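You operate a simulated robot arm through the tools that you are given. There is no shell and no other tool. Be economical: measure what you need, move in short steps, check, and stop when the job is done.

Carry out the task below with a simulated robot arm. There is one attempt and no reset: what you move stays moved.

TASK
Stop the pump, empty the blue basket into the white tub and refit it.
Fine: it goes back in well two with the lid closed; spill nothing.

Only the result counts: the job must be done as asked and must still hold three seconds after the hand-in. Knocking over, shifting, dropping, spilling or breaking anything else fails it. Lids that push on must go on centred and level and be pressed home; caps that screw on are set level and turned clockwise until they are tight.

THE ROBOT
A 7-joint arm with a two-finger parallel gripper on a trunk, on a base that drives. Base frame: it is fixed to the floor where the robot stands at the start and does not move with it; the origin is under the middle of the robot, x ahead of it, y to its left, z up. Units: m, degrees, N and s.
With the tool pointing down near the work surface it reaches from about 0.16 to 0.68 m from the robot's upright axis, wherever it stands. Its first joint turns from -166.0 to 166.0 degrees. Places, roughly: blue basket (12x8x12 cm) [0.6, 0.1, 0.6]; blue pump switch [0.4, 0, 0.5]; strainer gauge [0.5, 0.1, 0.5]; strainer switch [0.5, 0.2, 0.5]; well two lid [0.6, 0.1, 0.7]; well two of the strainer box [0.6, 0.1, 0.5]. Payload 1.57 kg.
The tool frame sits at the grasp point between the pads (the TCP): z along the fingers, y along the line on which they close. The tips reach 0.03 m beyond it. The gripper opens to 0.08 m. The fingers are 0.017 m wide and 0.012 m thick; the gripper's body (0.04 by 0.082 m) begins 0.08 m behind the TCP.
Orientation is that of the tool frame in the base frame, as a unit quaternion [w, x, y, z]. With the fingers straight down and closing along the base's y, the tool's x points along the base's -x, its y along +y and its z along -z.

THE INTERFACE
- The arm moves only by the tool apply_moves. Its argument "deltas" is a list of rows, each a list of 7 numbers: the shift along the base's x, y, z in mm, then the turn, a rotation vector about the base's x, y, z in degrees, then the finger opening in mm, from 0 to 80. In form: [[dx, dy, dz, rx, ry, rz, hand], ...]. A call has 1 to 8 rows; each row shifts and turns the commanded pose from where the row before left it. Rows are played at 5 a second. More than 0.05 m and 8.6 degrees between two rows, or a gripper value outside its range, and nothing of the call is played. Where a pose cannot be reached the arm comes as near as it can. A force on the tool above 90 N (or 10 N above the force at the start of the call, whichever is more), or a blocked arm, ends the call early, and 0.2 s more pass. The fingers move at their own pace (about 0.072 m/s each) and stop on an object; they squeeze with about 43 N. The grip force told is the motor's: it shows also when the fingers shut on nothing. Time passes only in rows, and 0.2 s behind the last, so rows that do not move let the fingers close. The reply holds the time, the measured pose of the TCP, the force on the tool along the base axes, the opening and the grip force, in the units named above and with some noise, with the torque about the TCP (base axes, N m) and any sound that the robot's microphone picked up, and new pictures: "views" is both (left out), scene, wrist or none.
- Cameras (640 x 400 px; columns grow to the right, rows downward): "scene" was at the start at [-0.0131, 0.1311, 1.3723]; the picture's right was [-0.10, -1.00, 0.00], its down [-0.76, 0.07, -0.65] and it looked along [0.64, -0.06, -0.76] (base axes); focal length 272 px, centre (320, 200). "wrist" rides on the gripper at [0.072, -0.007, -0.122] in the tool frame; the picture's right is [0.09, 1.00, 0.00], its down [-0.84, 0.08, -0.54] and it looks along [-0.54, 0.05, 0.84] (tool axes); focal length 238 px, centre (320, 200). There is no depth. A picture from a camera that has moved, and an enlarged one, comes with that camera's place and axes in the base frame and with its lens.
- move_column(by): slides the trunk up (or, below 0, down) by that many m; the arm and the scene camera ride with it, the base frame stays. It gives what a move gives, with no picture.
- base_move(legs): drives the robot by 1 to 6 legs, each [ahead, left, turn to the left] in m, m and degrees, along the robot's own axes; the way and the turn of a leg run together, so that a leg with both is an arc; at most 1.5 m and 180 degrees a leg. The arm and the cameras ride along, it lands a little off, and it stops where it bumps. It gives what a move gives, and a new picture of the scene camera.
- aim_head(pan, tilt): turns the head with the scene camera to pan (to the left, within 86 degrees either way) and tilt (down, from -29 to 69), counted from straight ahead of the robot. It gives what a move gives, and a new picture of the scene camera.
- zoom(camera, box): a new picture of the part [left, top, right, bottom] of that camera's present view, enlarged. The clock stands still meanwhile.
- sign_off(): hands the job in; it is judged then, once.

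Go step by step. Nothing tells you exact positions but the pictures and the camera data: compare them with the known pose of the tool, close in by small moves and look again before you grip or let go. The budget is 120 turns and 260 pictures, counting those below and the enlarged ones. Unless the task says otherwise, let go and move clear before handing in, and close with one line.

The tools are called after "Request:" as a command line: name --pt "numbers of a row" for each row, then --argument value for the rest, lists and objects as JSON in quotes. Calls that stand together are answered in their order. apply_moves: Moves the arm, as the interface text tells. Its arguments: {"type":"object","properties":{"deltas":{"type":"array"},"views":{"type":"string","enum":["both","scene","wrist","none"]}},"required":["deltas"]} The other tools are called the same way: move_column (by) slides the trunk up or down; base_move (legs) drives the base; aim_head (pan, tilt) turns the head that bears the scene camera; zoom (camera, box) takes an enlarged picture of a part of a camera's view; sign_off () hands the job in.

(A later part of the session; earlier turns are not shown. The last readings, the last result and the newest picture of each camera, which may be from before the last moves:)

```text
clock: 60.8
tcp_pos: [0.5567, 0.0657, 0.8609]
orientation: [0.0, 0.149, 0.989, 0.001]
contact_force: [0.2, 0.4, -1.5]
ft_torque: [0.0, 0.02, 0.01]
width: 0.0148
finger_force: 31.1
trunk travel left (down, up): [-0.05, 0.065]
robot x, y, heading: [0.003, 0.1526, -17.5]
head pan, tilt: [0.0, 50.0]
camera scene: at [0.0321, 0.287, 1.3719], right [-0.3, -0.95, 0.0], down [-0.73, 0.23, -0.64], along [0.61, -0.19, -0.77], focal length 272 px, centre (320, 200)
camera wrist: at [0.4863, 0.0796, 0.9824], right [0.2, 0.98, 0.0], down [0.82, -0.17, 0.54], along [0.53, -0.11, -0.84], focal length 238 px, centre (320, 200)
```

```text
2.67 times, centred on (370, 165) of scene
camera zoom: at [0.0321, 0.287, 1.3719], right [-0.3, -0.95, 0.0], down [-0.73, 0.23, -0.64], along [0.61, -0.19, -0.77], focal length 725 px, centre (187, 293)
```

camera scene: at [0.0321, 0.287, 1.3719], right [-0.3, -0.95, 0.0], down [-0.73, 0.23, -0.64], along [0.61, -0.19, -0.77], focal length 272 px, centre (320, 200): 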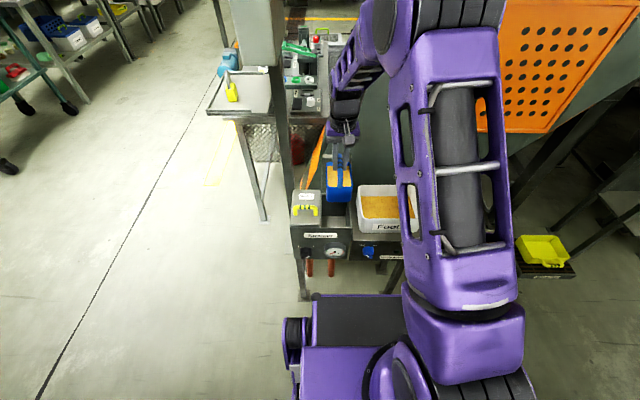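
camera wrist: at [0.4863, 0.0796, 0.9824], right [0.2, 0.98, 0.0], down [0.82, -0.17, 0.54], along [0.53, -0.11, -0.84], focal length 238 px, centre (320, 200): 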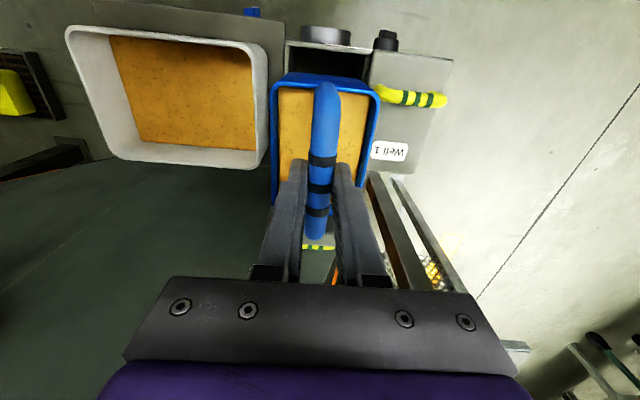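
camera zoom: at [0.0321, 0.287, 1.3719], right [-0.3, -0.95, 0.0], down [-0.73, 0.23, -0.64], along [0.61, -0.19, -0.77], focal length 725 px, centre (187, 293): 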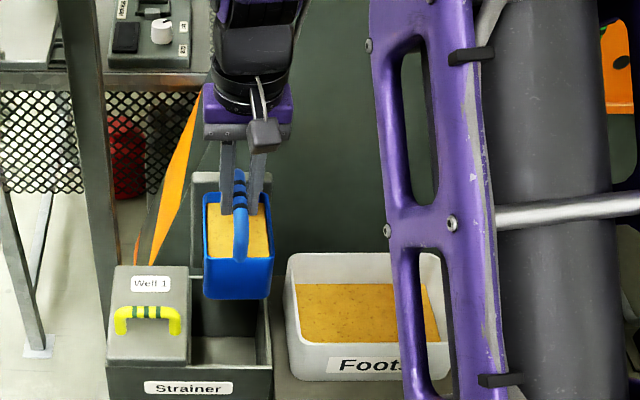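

The basket is light and hangs level. I'll carry it over to the tub (staying high) and measure the tub from above.

Request:
apply_moves --pt "-7 -30 5 0 0 0 0" --pt "-7 -30 5 0 0 0 0" --pt "-7 -30 0 0 0 0 0" --pt "-7 -30 0 0 0 0 0" --pt "-7 -30 0 0 0 0 0" --pt "-6 -28 0 0 0 0 0" --pt "0 0 0 0 0 0 0" --views "both"

Request:
zoom --camera "scene" --box '[300, 110, 460, 240]'

```text
clock: 62.4
tcp_pos: [0.5161, -0.112, 0.8708]
orientation: [0.001, 0.149, 0.989, 0.002]
contact_force: [-0.4, 0.2, -2.3]
ft_torque: [-0.02, -0.01, -0.02]
width: 0.015
finger_force: 31.2
trunk travel left (down, up): [-0.05, 0.065]
robot x, y, heading: [0.0044, 0.149, -17.5]
head pan, tilt: [0.0, 50.0]
camera scene: at [0.0321, 0.2869, 1.3719], right [-0.3, -0.95, 0.0], down [-0.73, 0.23, -0.64], along [0.61, -0.19, -0.77], focal length 272 px, centre (320, 200)
camera wrist: at [0.4456, -0.0988, 0.9925], right [0.2, 0.98, 0.0], down [0.82, -0.17, 0.54], along [0.53, -0.11, -0.84], focal length 238 px, centre (320, 200)
```

scene: 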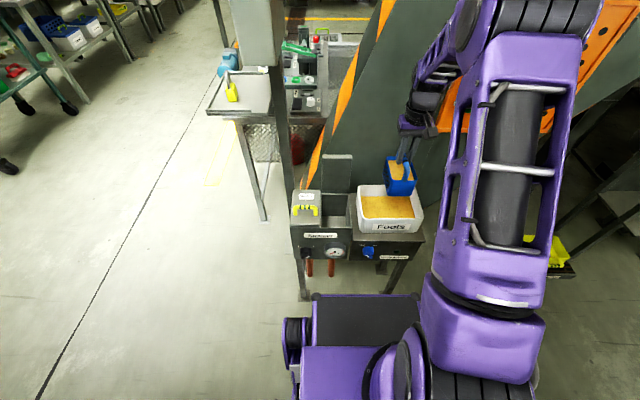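
wrist: 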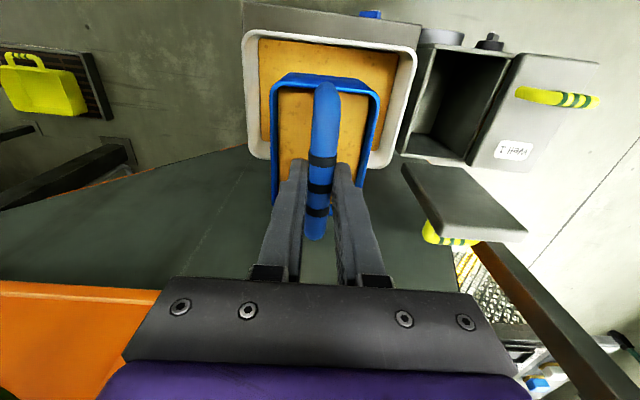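

```text
3.08 times, centred on (380, 175) of scene
camera zoom: at [0.0321, 0.2869, 1.3719], right [-0.3, -0.95, 0.0], down [-0.73, 0.23, -0.64], along [0.61, -0.19, -0.77], focal length 837 px, centre (135, 277)
```

zoom: 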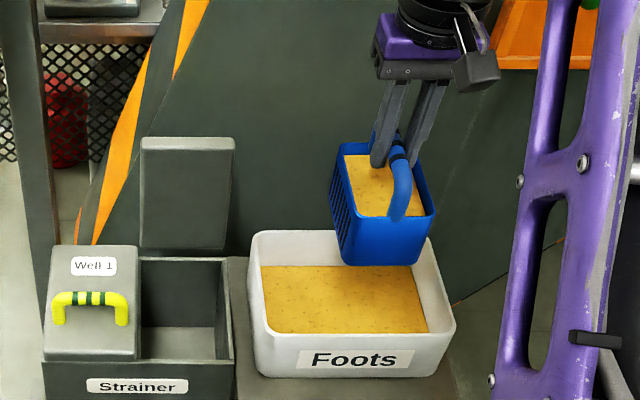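

Tub centre is about (0.513, -0.102), with ~13 cm front-to-back inside. I'll yaw the basket 20° for margin, then tilt it about its handle axis while keeping the pouring lip above the tub centre; first a reachability check with a modest tilt.

Request:
apply_moves --pt "7 14 0 0 0 -6.7 0" --pt "7 14 0 0 0 -6.7 0" --pt "7 14 0 0 0 -6.7 0" --pt "-3.6 -4.8 0 6.36 -4.85 0 0" --pt "-4 -5.2 0 6.36 -4.85 0 0" --pt "-4.3 -5.6 0 6.36 -4.85 0 0" --views "both"

```text
clock: 63.8
tcp_pos: [0.5241, -0.0847, 0.8712]
orientation: [0.068, 0.312, 0.926, 0.199]
contact_force: [0.0, 0.1, -1.7]
ft_torque: [-0.05, 0.04, -0.01]
width: 0.015
finger_force: 31.0
trunk travel left (down, up): [-0.05, 0.065]
robot x, y, heading: [0.0013, 0.1504, -17.2]
head pan, tilt: [0.0, 50.0]
camera scene: at [0.0322, 0.2872, 1.3719], right [-0.3, -0.95, 0.0], down [-0.73, 0.23, -0.64], along [0.61, -0.19, -0.77], focal length 272 px, centre (320, 200)
camera wrist: at [0.4339, -0.0867, 0.9787], right [0.47, 0.78, 0.41], down [0.57, -0.63, 0.53], along [0.67, -0.02, -0.74], focal length 238 px, centre (320, 200)
```

scene: 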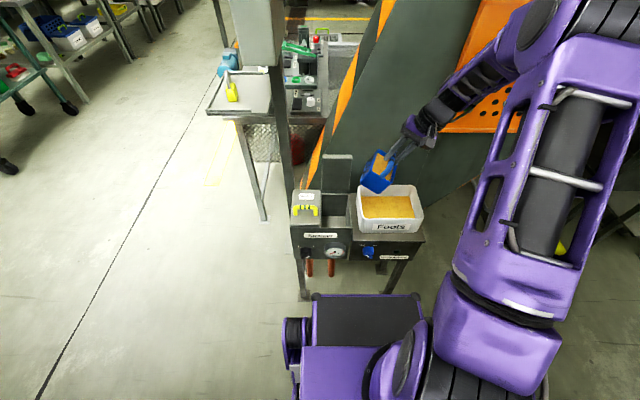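
wrist: 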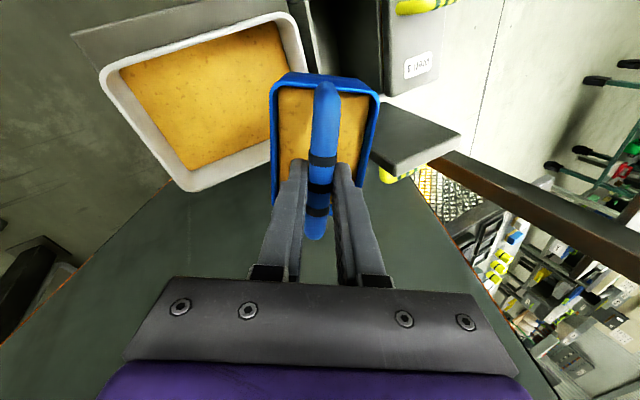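

Request:
apply_moves --pt "-4.6 -6 0 6.36 -4.85 0 0" --pt "-4.7 -6.2 0 6.36 -4.85 0 0" --pt "-4.8 -6.3 0 6.36 -4.85 0 0" --views "both"

```text
clock: 64.5
tcp_pos: [0.5114, -0.1041, 0.8722]
orientation: [0.132, 0.291, 0.865, 0.388]
contact_force: [-0.4, -0.7, -0.6]
ft_torque: [-0.06, 0.05, -0.02]
width: 0.0152
finger_force: 31.3
trunk travel left (down, up): [-0.05, 0.065]
robot x, y, heading: [0.0023, 0.1517, -17.7]
head pan, tilt: [0.0, 50.0]
camera scene: at [0.0322, 0.2872, 1.3719], right [-0.3, -0.95, 0.0], down [-0.73, 0.23, -0.64], along [0.61, -0.19, -0.77], focal length 272 px, centre (320, 200)
camera wrist: at [0.3965, -0.1367, 0.9472], right [0.33, 0.58, 0.74], down [0.45, -0.79, 0.42], along [0.83, 0.2, -0.52], focal length 238 px, centre (320, 200)
```

scene: 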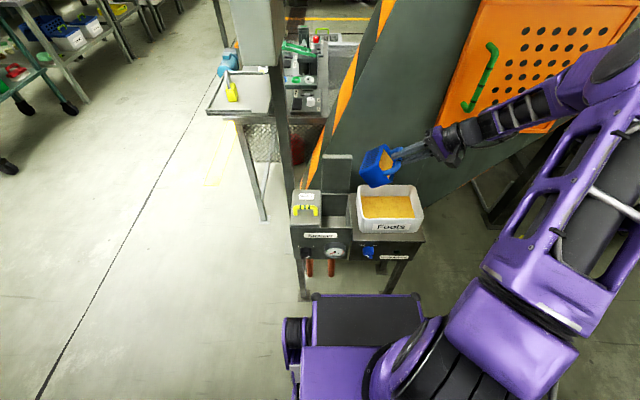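
wrist: 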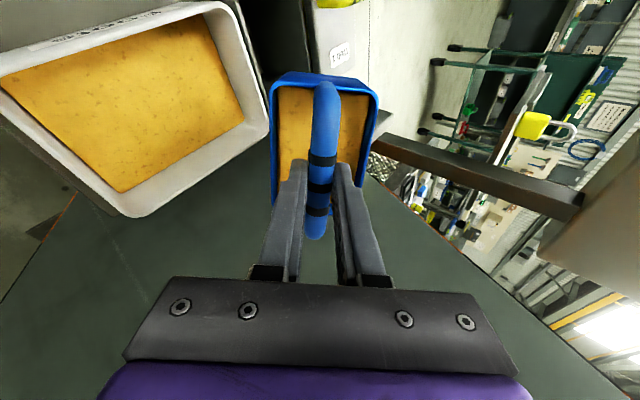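

Request:
apply_moves --pt "-4.7 -6.2 -20 6.36 -4.85 0 0" --pt "-4.6 -6 -20 6.36 -4.85 0 0" --pt "-4.4 -5.8 -20 6.36 -4.85 0 0" --views "both"

Request:
zoom --camera "scene" --box '[320, 110, 480, 240]'

```text
clock: 65.3
tcp_pos: [0.4973, -0.1215, 0.8112]
orientation: [0.19, 0.257, 0.765, 0.559]
contact_force: [0.2, -0.2, -1.4]
ft_torque: [-0.09, 0.07, -0.01]
width: 0.0153
finger_force: 30.9
trunk travel left (down, up): [-0.05, 0.065]
robot x, y, heading: [0.003, 0.153, -17.2]
head pan, tilt: [0.0, 50.0]
camera scene: at [0.0321, 0.2873, 1.372], right [-0.3, -0.95, 0.0], down [-0.73, 0.23, -0.64], along [0.61, -0.19, -0.77], focal length 272 px, centre (320, 200)
camera wrist: at [0.368, -0.1724, 0.8414], right [0.11, 0.3, 0.95], down [0.37, -0.9, 0.24], along [0.92, 0.32, -0.21], focal length 238 px, centre (320, 200)
```

scene: 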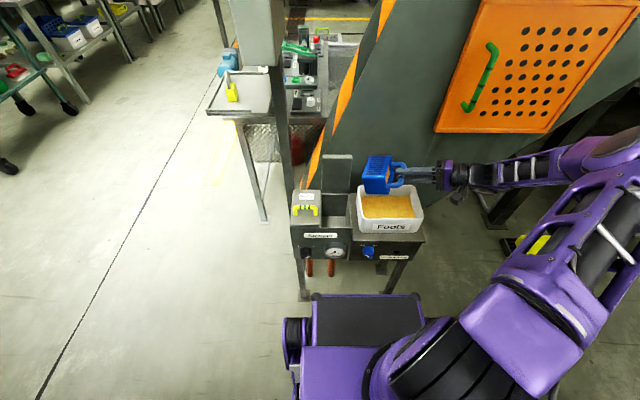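
wrist: 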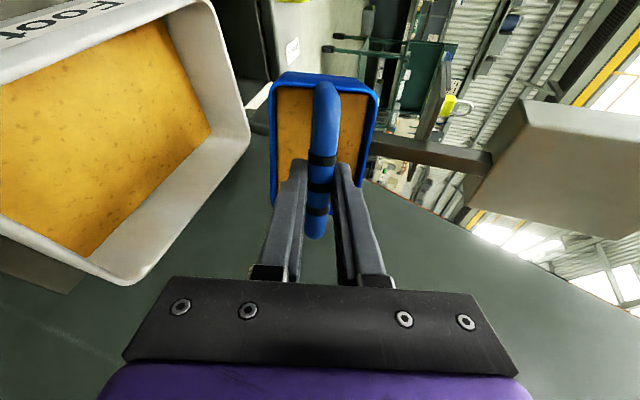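

```text
3.08 times, centred on (400, 175) of scene
camera zoom: at [0.0321, 0.2873, 1.372], right [-0.3, -0.95, 0.0], down [-0.73, 0.23, -0.64], along [0.61, -0.19, -0.77], focal length 837 px, centre (74, 277)
```

zoom: 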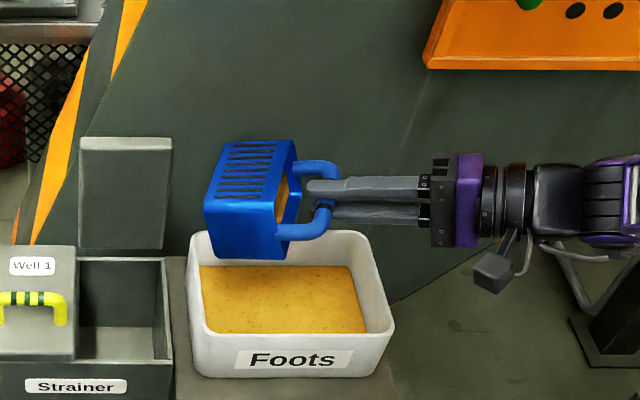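

Request:
apply_moves --pt "-4.1 -5.3 -5 6.36 -4.85 0 0" --pt "-3.8 -4.9 -5 6.36 -4.85 0 0" --views "none"

Request:
zoom --camera "scene" --box '[320, 110, 480, 240]'

```text
clock: 66.0
tcp_pos: [0.4902, -0.1326, 0.8013]
orientation: [0.225, 0.23, 0.68, 0.659]
contact_force: [0.3, -0.2, -1.4]
ft_torque: [-0.09, 0.07, 0.0]
width: 0.0152
finger_force: 31.1
trunk travel left (down, up): [-0.05, 0.065]
robot x, y, heading: [0.0067, 0.1526, -17.4]
head pan, tilt: [0.0, 50.0]
```

```text
3.08 times, centred on (400, 175) of scene
camera zoom: at [0.0321, 0.2872, 1.372], right [-0.3, -0.95, 0.0], down [-0.73, 0.23, -0.64], along [0.61, -0.19, -0.77], focal length 837 px, centre (74, 277)
```

zoom: 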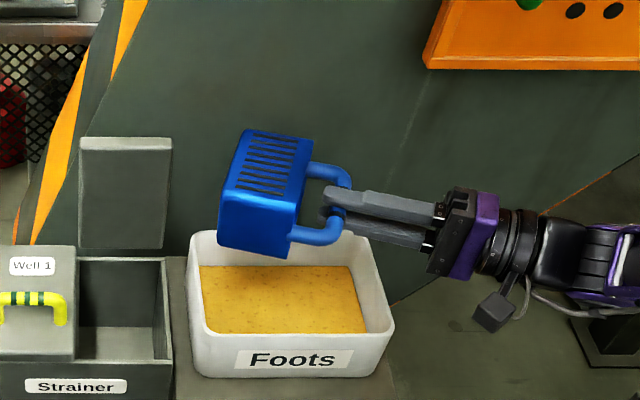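

Request:
apply_moves --pt "-3.3 -4.3 0 6.36 -4.85 0 0" --pt "-2.7 -3.6 0 6.36 -4.85 0 0" --pt "-2.2 -2.9 0 6.36 -4.85 0 0" --pt "0 0 0 0 0 0 0" --views "none"

Request:
zoom --camera "scene" --box '[320, 110, 480, 240]'

Request:
zoom --camera "wrist" --box '[0, 0, 640, 400]'

```text
clock: 67.0
tcp_pos: [0.4806, -0.1426, 0.8012]
orientation: [0.266, 0.178, 0.527, 0.787]
contact_force: [0.4, 0.7, -1.2]
ft_torque: [-0.07, 0.07, -0.02]
width: 0.0151
finger_force: 31.0
trunk travel left (down, up): [-0.05, 0.065]
robot x, y, heading: [0.0055, 0.1515, -17.1]
head pan, tilt: [0.0, 50.0]
```

```text
3.08 times, centred on (400, 175) of scene
camera zoom: at [0.0321, 0.287, 1.3719], right [-0.3, -0.95, 0.0], down [-0.73, 0.23, -0.64], along [0.61, -0.19, -0.77], focal length 837 px, centre (74, 277)
```

zoom: 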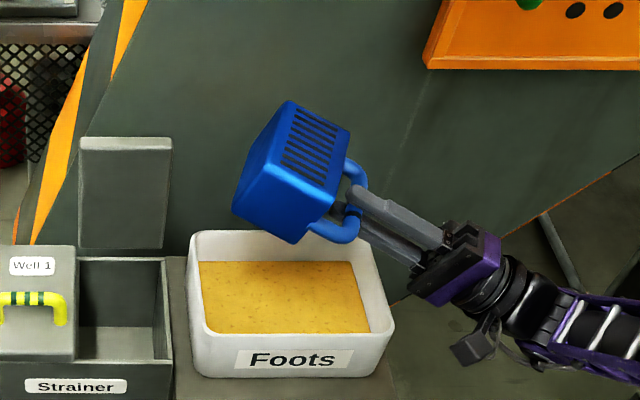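

```text
1.00 times, centred on (320, 200) of wrist (not enlarged: the box is as wide or as high as the picture)
camera zoom: at [0.3571, -0.1876, 0.748], right [-0.3, -0.24, 0.92], down [0.34, -0.93, -0.13], along [0.89, 0.27, 0.37], focal length 238 px, centre (320, 200)
```

zoom: 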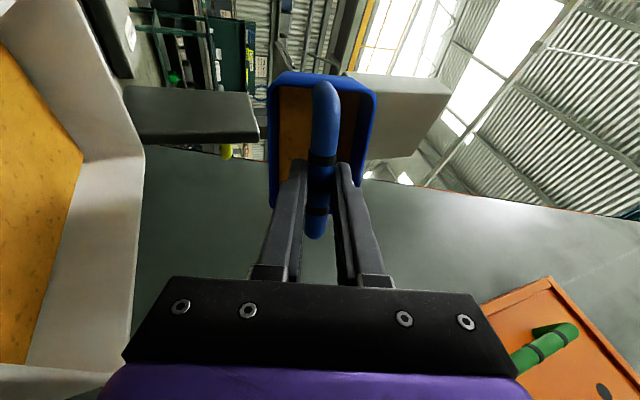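

The content is starting to leave; tilt further.

Request:
apply_moves --pt "-1.5 -2 3 6.36 -4.85 0 0" --pt "-0.9 -1.2 3 6.36 -4.85 0 0" --pt "-0.3 -0.4 4 6.36 -4.85 0 0" --pt "0 0 0 0 0 0 0" --pt "0 0 0 0 0 0 0" --views "wrist"

Request:
zoom --camera "scene" --box '[320, 110, 480, 240]'

```text
clock: 68.2
tcp_pos: [0.4786, -0.1463, 0.8106]
orientation: [0.299, 0.119, 0.353, 0.879]
contact_force: [0.6, -0.1, -1.6]
ft_torque: [-0.07, 0.07, 0.02]
width: 0.0149
finger_force: 30.8
trunk travel left (down, up): [-0.05, 0.065]
robot x, y, heading: [0.0017, 0.1521, -17.5]
head pan, tilt: [0.0, 50.0]
camera wrist: at [0.3736, -0.1661, 0.7177], right [-0.51, -0.51, 0.69], down [0.4, -0.85, -0.34], along [0.76, 0.11, 0.64], focal length 238 px, centre (320, 200)
```

wrist: 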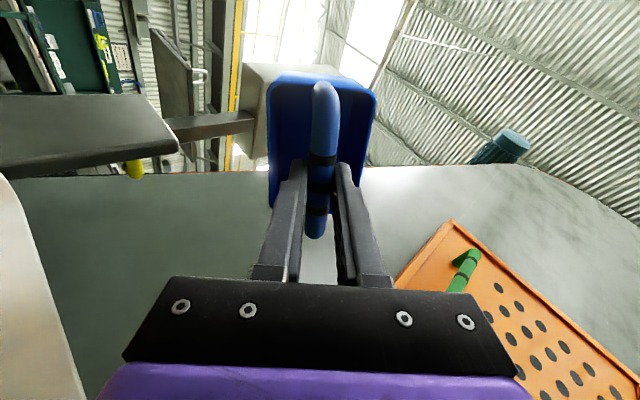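

```text
3.08 times, centred on (400, 175) of scene
camera zoom: at [0.0321, 0.287, 1.3719], right [-0.3, -0.95, 0.0], down [-0.73, 0.23, -0.64], along [0.61, -0.19, -0.77], focal length 837 px, centre (74, 277)
```

zoom: 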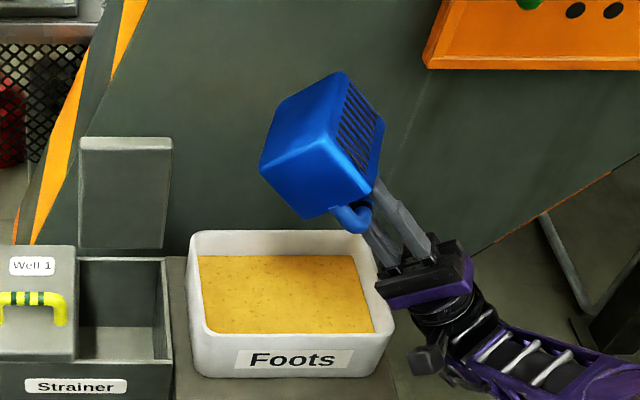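

Request:
zoom --camera "wrist" --box '[250, 60, 400, 250]'

```text
2.11 times, centred on (325, 155) of wrist
camera zoom: at [0.3736, -0.1661, 0.7177], right [-0.51, -0.51, 0.69], down [0.4, -0.85, -0.34], along [0.76, 0.11, 0.64], focal length 502 px, centre (310, 295)
```

zoom: 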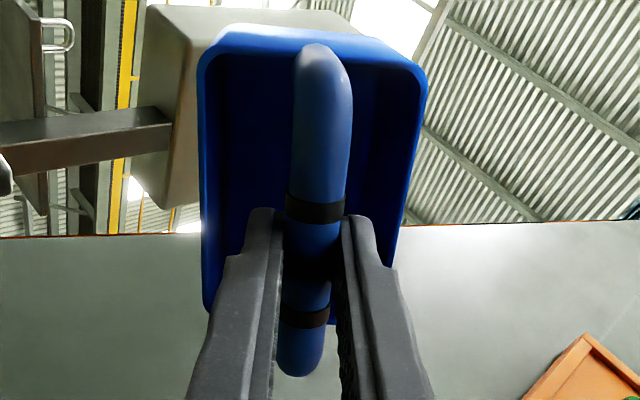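

The basket is empty. I reverse the tilt over the tub.

Request:
apply_moves --pt "0.3 0.4 0 -6.36 4.85 0 0" --pt "0.9 1.2 0 -6.36 4.85 0 0" --pt "1.5 2 5 -6.36 4.85 0 0" --pt "2.2 2.9 5 -6.36 4.85 0 0" --pt "2.7 3.6 10 -6.36 4.85 0 0" --pt "3.3 4.3 10 -6.36 4.85 0 0" --pt "3.8 4.9 10 -6.36 4.85 0 0" --pt "4.1 5.3 10 -6.36 4.85 0 0" --views "none"

Request:
apply_moves --pt "4.4 5.8 10 -6.36 4.85 0 0" --pt "4.6 6 5 -6.36 4.85 0 0" --pt "4.7 6.2 0 -6.36 4.85 0 0" --pt "4.8 6.3 0 -6.36 4.85 0 0" --pt "4.7 6.2 0 -6.36 4.85 0 0" --pt "4.6 6 0 -6.36 4.85 0 0" --pt "4.3 5.6 0 -6.36 4.85 0 0" --pt "4 5.2 0 -6.36 4.85 0 0" --views "none"

Request:
apply_moves --pt "3.6 4.8 0 -6.36 4.85 0 0" --pt "0 0 0 0 0 6.7 0" --pt "0 0 0 0 0 6.7 0" --pt "0 0 0 0 0 6.7 0" --pt "0 0 0 0 0 0 0" --views "both"

Request:
zoom --camera "scene" --box '[280, 110, 440, 290]'

```text
clock: 70.0
tcp_pos: [0.497, -0.1222, 0.8588]
orientation: [0.189, 0.258, 0.767, 0.557]
contact_force: [-0.1, -0.5, -1.9]
ft_torque: [-0.05, 0.04, -0.05]
width: 0.0151
finger_force: 31.0
trunk travel left (down, up): [-0.05, 0.065]
robot x, y, heading: [-0.001, 0.151, -17.4]
head pan, tilt: [0.0, 50.0]
```

```text
clock: 71.8
tcp_pos: [0.5326, -0.0758, 0.8763]
orientation: [0.024, 0.319, 0.945, 0.066]
contact_force: [0.0, 1.1, -2.1]
ft_torque: [0.01, -0.01, 0.01]
width: 0.0151
finger_force: 30.8
trunk travel left (down, up): [-0.05, 0.065]
robot x, y, heading: [0.0054, 0.1537, -17.3]
head pan, tilt: [0.0, 50.0]
```

```text
clock: 73.0
tcp_pos: [0.5362, -0.0705, 0.8763]
orientation: [0.001, 0.148, 0.989, 0.002]
contact_force: [0.0, 0.4, -1.5]
ft_torque: [0.0, -0.03, -0.02]
width: 0.0151
finger_force: 31.3
trunk travel left (down, up): [-0.05, 0.065]
robot x, y, heading: [-0.0028, 0.1519, -17.6]
head pan, tilt: [0.0, 50.0]
camera scene: at [0.0321, 0.287, 1.3719], right [-0.3, -0.95, 0.0], down [-0.73, 0.23, -0.64], along [0.61, -0.19, -0.77], focal length 272 px, centre (320, 200)
camera wrist: at [0.4665, -0.0561, 0.9971], right [0.2, 0.98, 0.0], down [0.82, -0.17, 0.54], along [0.53, -0.11, -0.84], focal length 238 px, centre (320, 200)
```

scene: 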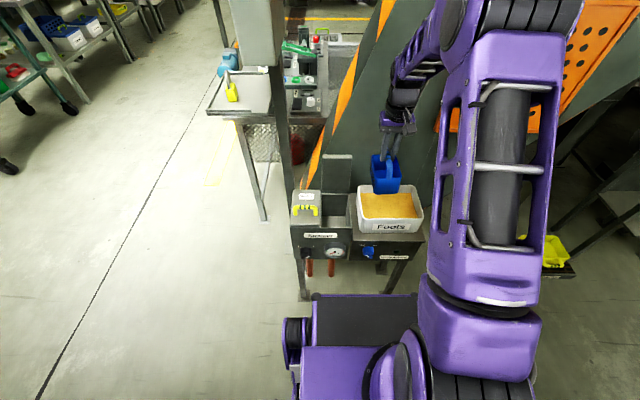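
wrist: 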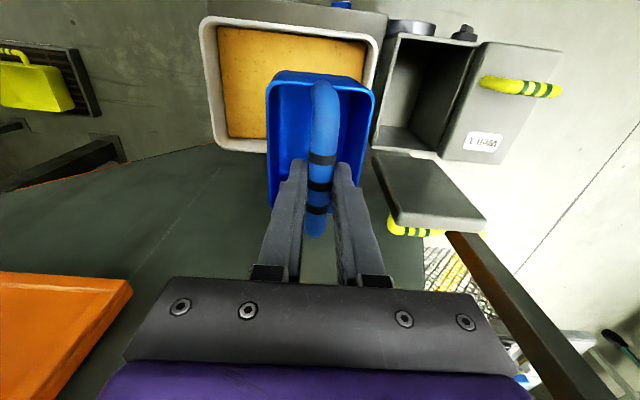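

```text
2.22 times, centred on (360, 200) of scene
camera zoom: at [0.0321, 0.287, 1.3719], right [-0.3, -0.95, 0.0], down [-0.73, 0.23, -0.64], along [0.61, -0.19, -0.77], focal length 604 px, centre (231, 200)
```

zoom: 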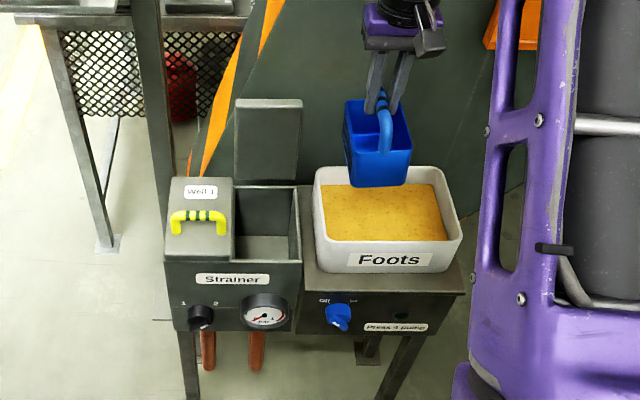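

All clean. Carry the basket back over well two and lower partway.

Request:
apply_moves --pt "5 34 0 0 0 0 0" --pt "5 34 0 0 0 0 0" --pt "5 34 0 0 0 0 0" --pt "5 34.5 0 0 0 0 0" --pt "0 0 0 0 0 0 0" --pt "0 0 -30 0 0 0 0" --pt "0 0 -30 0 0 0 0" --pt "0 0 0 0 0 0 0" --views "wrist"

Request:
zoom --camera "scene" --box '[290, 130, 410, 240]'

```text
clock: 74.8
tcp_pos: [0.5573, 0.066, 0.8141]
orientation: [0.0, 0.149, 0.989, 0.002]
contact_force: [-0.2, -0.3, -1.5]
ft_torque: [0.02, -0.03, 0.0]
width: 0.0149
finger_force: 30.9
trunk travel left (down, up): [-0.05, 0.065]
robot x, y, heading: [0.0024, 0.1481, -17.4]
head pan, tilt: [0.0, 50.0]
camera wrist: at [0.4863, 0.0797, 0.9366], right [0.2, 0.98, 0.0], down [0.82, -0.17, 0.54], along [0.53, -0.11, -0.84], focal length 238 px, centre (320, 200)
```

wrist: 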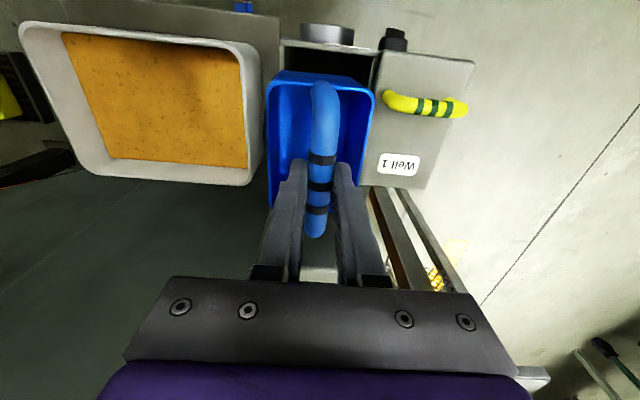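

```text
3.64 times, centred on (350, 185) of scene
camera zoom: at [0.0322, 0.287, 1.3719], right [-0.3, -0.95, 0.0], down [-0.73, 0.23, -0.64], along [0.61, -0.19, -0.77], focal length 989 px, centre (211, 254)
```

zoom: 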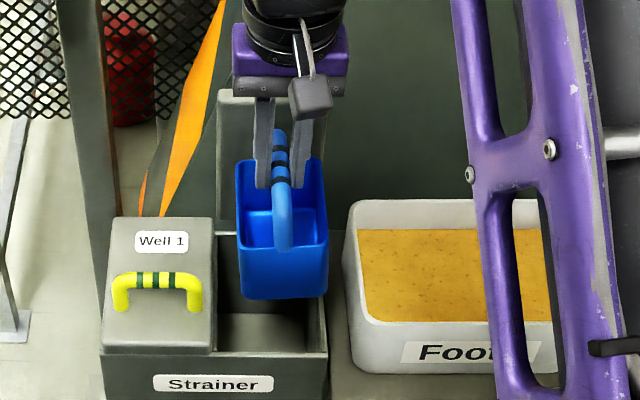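

Aligned with the original grasp pose; lowering into the well, checking forces.

Request:
apply_moves --pt "0 0 -25 0 0 0 0" --pt "0 0 -25 0 0 0 0" --pt "0 0 -25 0 0 0 0" --pt "0 0 -25 0 0 0 0" --pt "0 0 -25 0 0 0 0" --pt "0 0 -25 0 0 0 0" --pt "0 0 -20 0 0 0 0" --pt "0 0 0 0 0 0 0" --views "wrist"

```text
clock: 75.9
tcp_pos: [0.5666, 0.0747, 0.7167]
orientation: [0.012, 0.143, 0.99, 0.006]
contact_force: [2.3, 9.6, 38.2]
ft_torque: [-0.94, 1.74, -0.18]
width: 0.0148
finger_force: 30.8
trunk travel left (down, up): [-0.05, 0.065]
robot x, y, heading: [0.0048, 0.1543, -17.3]
head pan, tilt: [0.0, 50.0]
stopped in row 5: the force on the tool passed its limit at 111 N (the readings are from after the stop); the commanded pose is now the measured one
camera wrist: at [0.4933, 0.087, 0.8373], right [0.19, 0.98, 0.01], down [0.81, -0.17, 0.56], along [0.55, -0.1, -0.83], focal length 238 px, centre (320, 200)
```

wrist: 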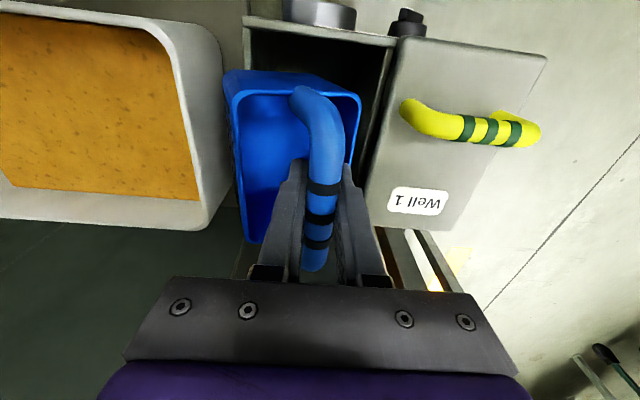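

The basket caught the well rim and twisted in the grip. I lift off and inspect.

Request:
apply_moves --pt "0 0 15 0 0 0 0" --pt "0 0 25 0 0 0 0" --pt "0 0 30 0 0 0 0" --pt "0 0 30 0 0 0 0" --pt "0 0 0 0 0 0 0" --views "wrist"

Request:
zoom --camera "scene" --box '[290, 130, 410, 240]'

Request:
zoom --camera "wrist" --box '[200, 30, 440, 280]'

```text
clock: 77.1
tcp_pos: [0.5631, 0.0719, 0.8113]
orientation: [0.006, 0.144, 0.99, 0.004]
contact_force: [1.0, 0.1, -1.3]
ft_torque: [0.05, 0.0, 0.01]
width: 0.0149
finger_force: 30.5
trunk travel left (down, up): [-0.05, 0.065]
robot x, y, heading: [0.0066, 0.1512, -17.2]
head pan, tilt: [0.0, 50.0]
camera wrist: at [0.492, 0.0847, 0.932], right [0.2, 0.98, 0.01], down [0.82, -0.17, 0.55], along [0.54, -0.1, -0.83], focal length 238 px, centre (320, 200)
```

wrist: 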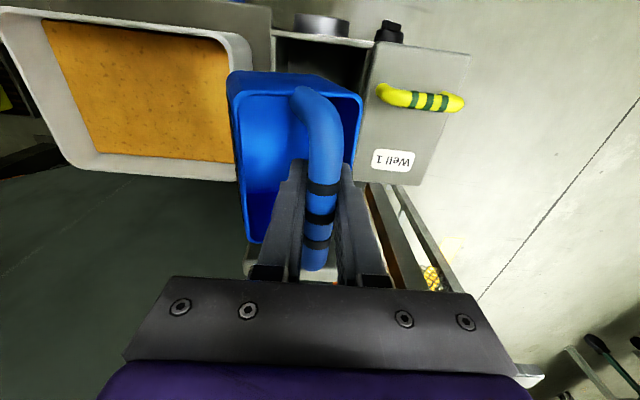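

```text
3.64 times, centred on (350, 185) of scene
camera zoom: at [0.0319, 0.2874, 1.3719], right [-0.3, -0.95, 0.0], down [-0.73, 0.23, -0.64], along [0.61, -0.19, -0.77], focal length 989 px, centre (211, 254)
```

zoom: 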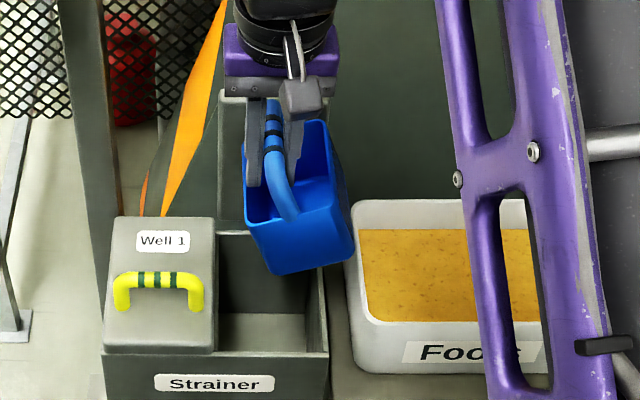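

```text
1.60 times, centred on (320, 155) of wrist
camera zoom: at [0.492, 0.0847, 0.932], right [0.2, 0.98, 0.01], down [0.82, -0.17, 0.55], along [0.54, -0.1, -0.83], focal length 381 px, centre (320, 272)
```

zoom: 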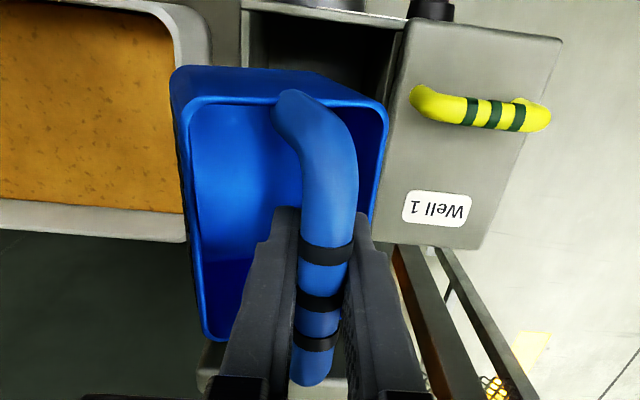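

Request:
zoom --camera "scene" --box '[320, 135, 400, 225]'

Request:
apply_moves --pt "0 0 20 0 0 0 0" --pt "0 0 25 0 0 0 0" --views "both"

```text
4.44 times, centred on (360, 180) of scene
camera zoom: at [0.0319, 0.2874, 1.3719], right [-0.3, -0.95, 0.0], down [-0.73, 0.23, -0.64], along [0.61, -0.19, -0.77], focal length 1209 px, centre (142, 289)
```

zoom: 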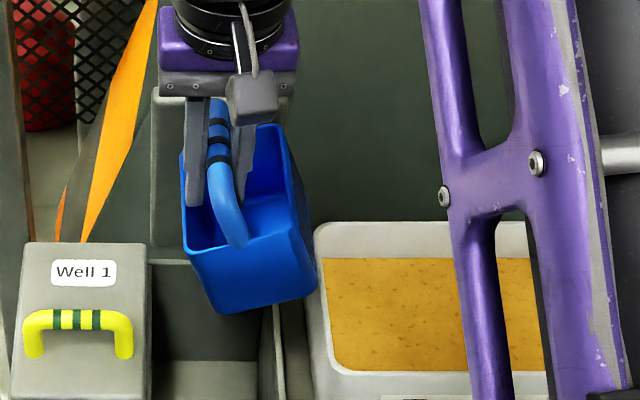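

```text
clock: 77.7
tcp_pos: [0.5634, 0.0713, 0.857]
orientation: [0.006, 0.144, 0.989, 0.005]
contact_force: [0.5, 0.1, -1.6]
ft_torque: [-0.01, 0.04, -0.04]
width: 0.015
finger_force: 30.4
trunk travel left (down, up): [-0.05, 0.065]
robot x, y, heading: [0.0036, 0.1525, -17.3]
head pan, tilt: [0.0, 50.0]
camera scene: at [0.0321, 0.2874, 1.3719], right [-0.3, -0.95, 0.0], down [-0.73, 0.23, -0.64], along [0.61, -0.19, -0.77], focal length 272 px, centre (320, 200)
camera wrist: at [0.4921, 0.0839, 0.9769], right [0.2, 0.98, 0.01], down [0.82, -0.17, 0.55], along [0.54, -0.1, -0.83], focal length 238 px, centre (320, 200)
```

scene: 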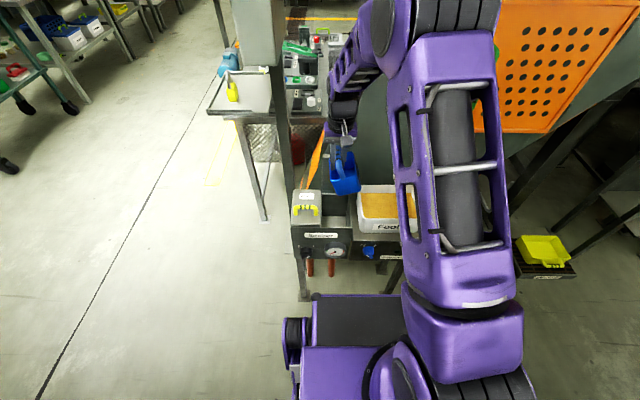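
wrist: 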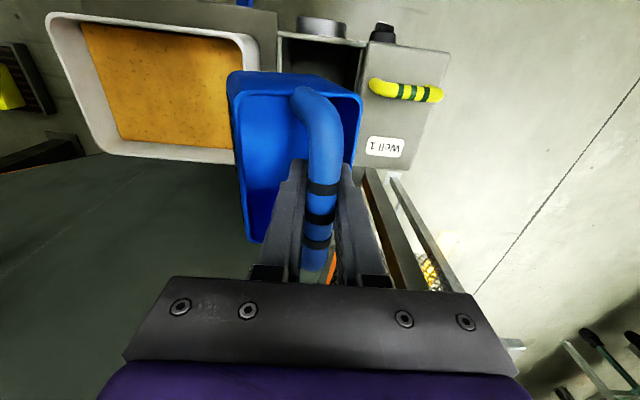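

The pour let the basket roll a few degrees in the grip, so its bottom caught the right wall; now it's tilted ~20–25°. I'll compensate by rolling the tool until the basket hangs upright, checking by the scene camera.

Request:
apply_moves --pt "0 0 0 6.7 -2.1 0 0" --pt "0 0 0 6.7 -2.1 0 0" --pt "0 0 0 6.7 -2.1 0 0" --pt "0 0 0 0 0 0 0" --views "wrist"

Request:
zoom --camera "scene" --box '[300, 115, 400, 215]'

```text
clock: 78.7
tcp_pos: [0.5636, 0.0721, 0.8567]
orientation: [0.035, 0.143, 0.972, 0.185]
contact_force: [0.6, 0.2, -1.1]
ft_torque: [0.01, 0.0, -0.01]
width: 0.0149
finger_force: 31.3
trunk travel left (down, up): [-0.05, 0.065]
robot x, y, heading: [0.005, 0.1543, -17.1]
head pan, tilt: [0.0, 50.0]
camera wrist: at [0.4792, 0.0434, 0.9657], right [0.17, 0.91, 0.37], down [0.76, -0.36, 0.55], along [0.63, 0.18, -0.75], focal length 238 px, centre (320, 200)
```

wrist: 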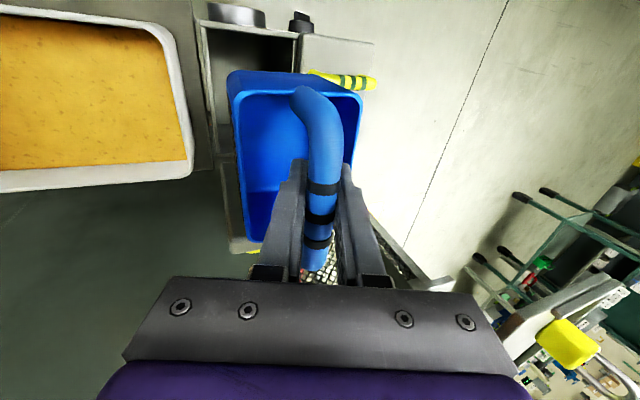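

```text
4.00 times, centred on (350, 165) of scene
camera zoom: at [0.032, 0.2873, 1.3719], right [-0.3, -0.95, 0.0], down [-0.73, 0.23, -0.64], along [0.61, -0.19, -0.77], focal length 1088 px, centre (200, 340)
```

zoom: 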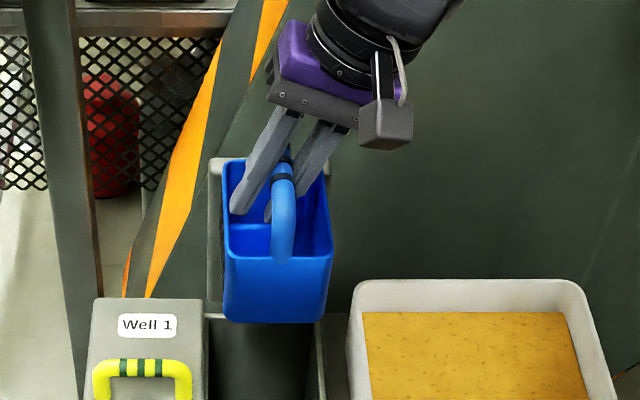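

Basket is upright now in roll. I trim pitch by 3°, recentre over the well (basket slid ~2 cm along the handle), and re-check.

Request:
apply_moves --pt "-10 6.5 0 -0.9 -2.9 0 0" --pt "-10 6.5 -20 0 0 0 0" --pt "0 0 -20 0 0 0 0" --pt "0 0 0 0 0 0 0" --views "wrist"

Request:
zoom --camera "scene" --box '[300, 125, 400, 225]'

```text
clock: 79.7
tcp_pos: [0.5445, 0.0859, 0.8153]
orientation: [0.061, 0.138, 0.972, 0.181]
contact_force: [-0.2, 0.5, -1.5]
ft_torque: [0.03, -0.02, 0.02]
width: 0.0153
finger_force: 30.7
trunk travel left (down, up): [-0.05, 0.065]
robot x, y, heading: [0.005, 0.1507, -17.2]
head pan, tilt: [0.0, 50.0]
camera wrist: at [0.4538, 0.0589, 0.9212], right [0.16, 0.92, 0.36], down [0.73, -0.35, 0.59], along [0.67, 0.17, -0.72], focal length 238 px, centre (320, 200)
```

wrist: 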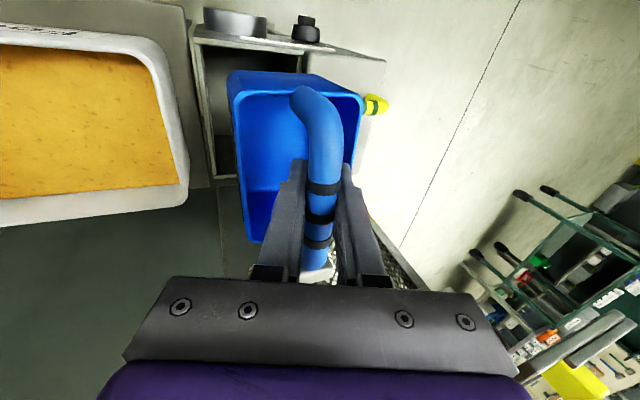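

```text
4.00 times, centred on (350, 175) of scene
camera zoom: at [0.032, 0.2874, 1.3719], right [-0.3, -0.95, 0.0], down [-0.73, 0.23, -0.64], along [0.61, -0.19, -0.77], focal length 1088 px, centre (200, 300)
```

zoom: 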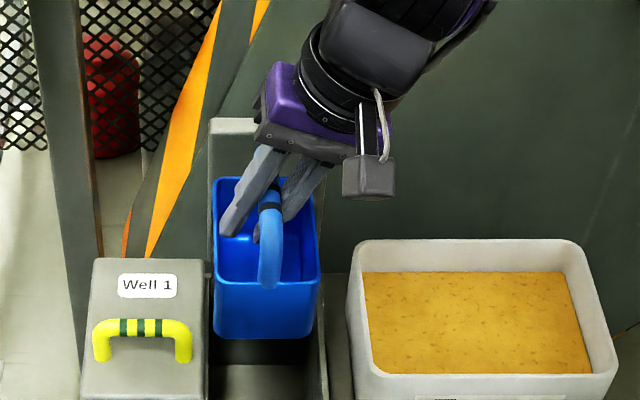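

Basket bottom is now centred over the well opening. Lower slowly.

Request:
apply_moves --pt "0 0 -15 0 0 0 0" --pt "0 0 -15 0 0 0 0" --pt "0 0 -15 0 0 0 0" --pt "0 0 -10 0 0 0 0" --pt "0 0 -10 0 0 0 0" --views "none"

Request:
zoom --camera "scene" --box '[300, 135, 400, 235]'

```text
clock: 80.9
tcp_pos: [0.544, 0.0852, 0.752]
orientation: [0.061, 0.137, 0.972, 0.18]
contact_force: [0.6, 0.2, -1.7]
ft_torque: [-0.03, 0.01, 0.02]
width: 0.0152
finger_force: 31.0
trunk travel left (down, up): [-0.05, 0.065]
robot x, y, heading: [0.0016, 0.1539, -17.3]
head pan, tilt: [0.0, 50.0]
```

```text
4.00 times, centred on (350, 185) of scene
camera zoom: at [0.0319, 0.2874, 1.3719], right [-0.3, -0.95, 0.0], down [-0.73, 0.23, -0.64], along [0.61, -0.19, -0.77], focal length 1088 px, centre (200, 260)
```

zoom: 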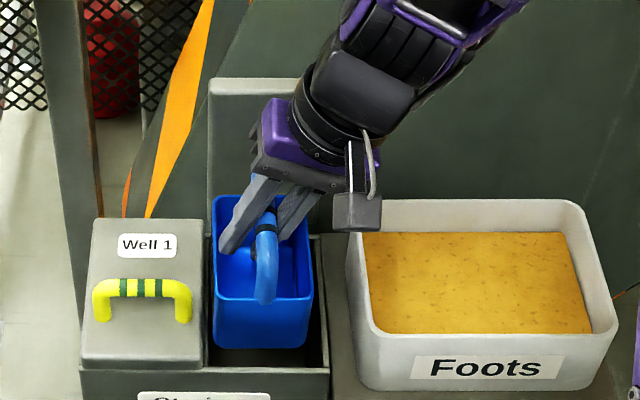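

Request:
apply_moves --pt "0 0 -8 0 0 0 0" --pt "0 0 -8 0 0 0 0" --pt "0 0 -8 0 0 0 0" --pt "0 0 -8 0 0 0 0" --pt "0 0 -8 0 0 0 0" --views "none"

Request:
zoom --camera "scene" --box '[300, 135, 400, 235]'

```text
clock: 82.1
tcp_pos: [0.5441, 0.0844, 0.713]
orientation: [0.061, 0.138, 0.972, 0.18]
contact_force: [-0.6, 1.1, -1.3]
ft_torque: [0.03, 0.02, -0.02]
width: 0.0149
finger_force: 30.9
trunk travel left (down, up): [-0.05, 0.065]
robot x, y, heading: [0.0036, 0.1554, -17.5]
head pan, tilt: [0.0, 50.0]
```

```text
4.00 times, centred on (350, 185) of scene
camera zoom: at [0.0319, 0.2874, 1.3719], right [-0.3, -0.95, 0.0], down [-0.73, 0.23, -0.64], along [0.61, -0.19, -0.77], focal length 1088 px, centre (200, 260)
```

zoom: 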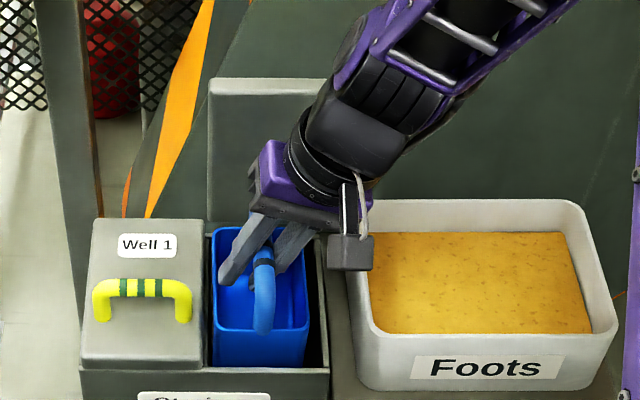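

Request:
apply_moves --pt "0 0 -8 0 0 0 0" --pt "0 0 -8 0 0 0 0" --pt "0 0 -8 0 0 0 0" --pt "0 0 -8 0 0 0 0" --views "none"

Request:
zoom --camera "scene" --box '[300, 135, 400, 235]'

```text
clock: 83.1
tcp_pos: [0.5446, 0.0846, 0.6803]
orientation: [0.061, 0.138, 0.972, 0.18]
contact_force: [0.2, 0.2, -1.6]
ft_torque: [0.03, 0.0, 0.01]
width: 0.0151
finger_force: 30.4
trunk travel left (down, up): [-0.05, 0.065]
robot x, y, heading: [0.0029, 0.1495, -17.2]
head pan, tilt: [0.0, 50.0]
```

```text
4.00 times, centred on (350, 185) of scene
camera zoom: at [0.0319, 0.2874, 1.3719], right [-0.3, -0.95, 0.0], down [-0.73, 0.23, -0.64], along [0.61, -0.19, -0.77], focal length 1088 px, centre (200, 260)
```

zoom: 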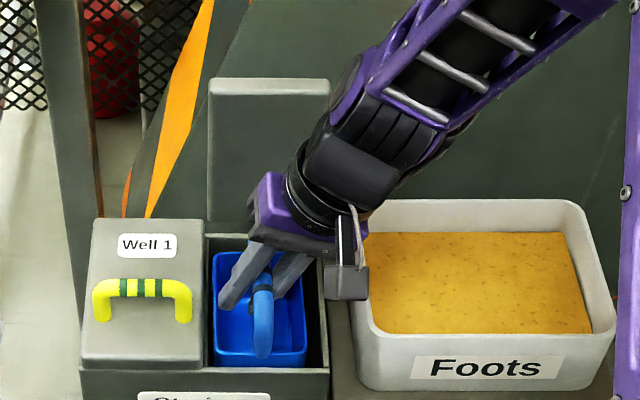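

Request:
apply_moves --pt "0 0 -8 0 0 0 0" --pt "0 0 -8 0 0 0 0" --pt "0 0 -8 0 0 0 0" --pt "0 0 -8 0 0 0 0" --pt "0 0 -6 0 0 0 0" --views "wrist"

Request:
zoom --camera "scene" --box '[300, 135, 400, 235]'

```text
clock: 84.3
tcp_pos: [0.5447, 0.0846, 0.6422]
orientation: [0.062, 0.139, 0.972, 0.18]
contact_force: [11.9, -4.1, 3.6]
ft_torque: [-0.03, -0.08, 0.09]
width: 0.0152
finger_force: 30.5
trunk travel left (down, up): [-0.05, 0.065]
robot x, y, heading: [0.0007, 0.1537, -17.5]
head pan, tilt: [0.0, 50.0]
camera wrist: at [0.4544, 0.0577, 0.7477], right [0.16, 0.92, 0.36], down [0.72, -0.35, 0.59], along [0.67, 0.17, -0.72], focal length 238 px, centre (320, 200)
```

wrist: 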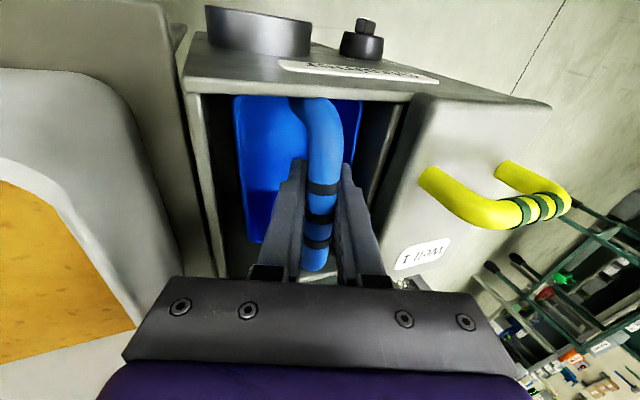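

```text
4.00 times, centred on (350, 185) of scene
camera zoom: at [0.0322, 0.2873, 1.372], right [-0.3, -0.95, 0.0], down [-0.73, 0.23, -0.64], along [0.61, -0.19, -0.77], focal length 1088 px, centre (200, 260)
```

zoom: 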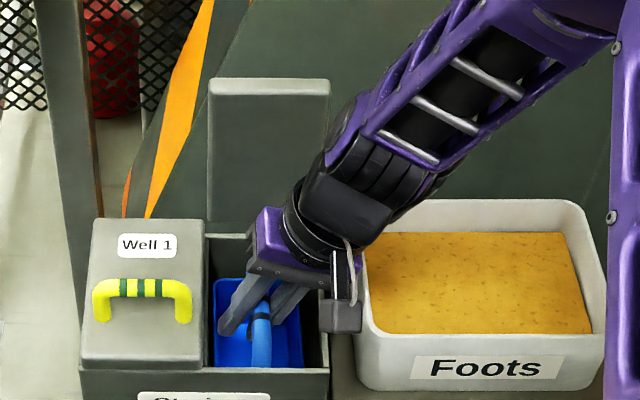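

Light contact at the front: I shift back a few mm and keep lowering gently.

Request:
apply_moves --pt "2.5 -0.8 0 0 0 0 0" --pt "2.5 -0.8 0 0 0 0 0" --pt "0 0 -4 0 0 0 0" --pt "0 0 0 0 0 0 0" --views "none"

```text
clock: 85.3
tcp_pos: [0.5482, 0.083, 0.638]
orientation: [0.061, 0.138, 0.972, 0.179]
contact_force: [0.0, -0.4, -2.2]
ft_torque: [0.04, 0.0, 0.02]
width: 0.0151
finger_force: 32.0
trunk travel left (down, up): [-0.05, 0.065]
robot x, y, heading: [0.0013, 0.1523, -17.3]
head pan, tilt: [0.0, 50.0]
```

Request:
apply_moves --pt "0 0 -4 0 0 0 0" --pt "0 0 -4 0 0 0 0" --pt "0 0 0 0 0 0 0" --views "none"

Request:
zoom --camera "scene" --box '[300, 135, 400, 235]'

```text
clock: 86.1
tcp_pos: [0.5489, 0.0837, 0.6297]
orientation: [0.061, 0.138, 0.972, 0.18]
contact_force: [-0.1, -0.3, -0.8]
ft_torque: [0.0, 0.01, 0.0]
width: 0.015
finger_force: 30.9
trunk travel left (down, up): [-0.05, 0.065]
robot x, y, heading: [0.0013, 0.1535, -17.3]
head pan, tilt: [0.0, 50.0]
```

```text
4.00 times, centred on (350, 185) of scene
camera zoom: at [0.032, 0.2874, 1.3719], right [-0.3, -0.95, 0.0], down [-0.73, 0.23, -0.64], along [0.61, -0.19, -0.77], focal length 1088 px, centre (200, 260)
```

zoom: 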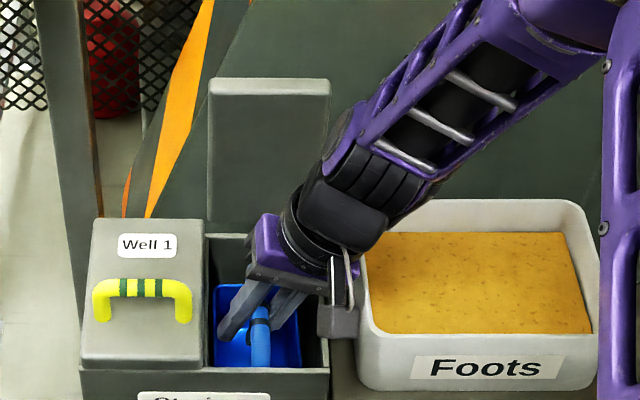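

Request:
apply_moves --pt "0 0 -3 0 0 0 0" --pt "0 0 -3 0 0 0 0" --pt "0 0 0 0 0 0 0" --views "wrist"

```text
clock: 86.9
tcp_pos: [0.5473, 0.0832, 0.6239]
orientation: [0.061, 0.137, 0.972, 0.18]
contact_force: [-1.0, 0.2, -1.2]
ft_torque: [0.01, 0.0, -0.01]
width: 0.0153
finger_force: 30.9
trunk travel left (down, up): [-0.05, 0.065]
robot x, y, heading: [0.0033, 0.15, -17.2]
head pan, tilt: [0.0, 50.0]
camera wrist: at [0.4586, 0.0566, 0.7293], right [0.16, 0.92, 0.36], down [0.73, -0.35, 0.59], along [0.67, 0.17, -0.72], focal length 238 px, centre (320, 200)
```

wrist: 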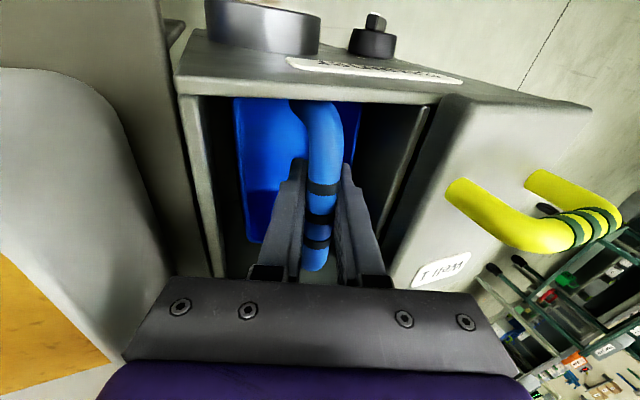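

Request:
apply_moves --pt "0 0 -3 0 0 0 0" --pt "0 0 -3 0 0 0 0" --pt "0 0 0 0 0 0 0" --views "none"

```text
clock: 87.7
tcp_pos: [0.5501, 0.0832, 0.6177]
orientation: [0.061, 0.138, 0.972, 0.181]
contact_force: [-0.2, -0.1, -1.2]
ft_torque: [0.01, 0.01, 0.03]
width: 0.0153
finger_force: 30.9
trunk travel left (down, up): [-0.05, 0.065]
robot x, y, heading: [0.0055, 0.1521, -17.3]
head pan, tilt: [0.0, 50.0]
```

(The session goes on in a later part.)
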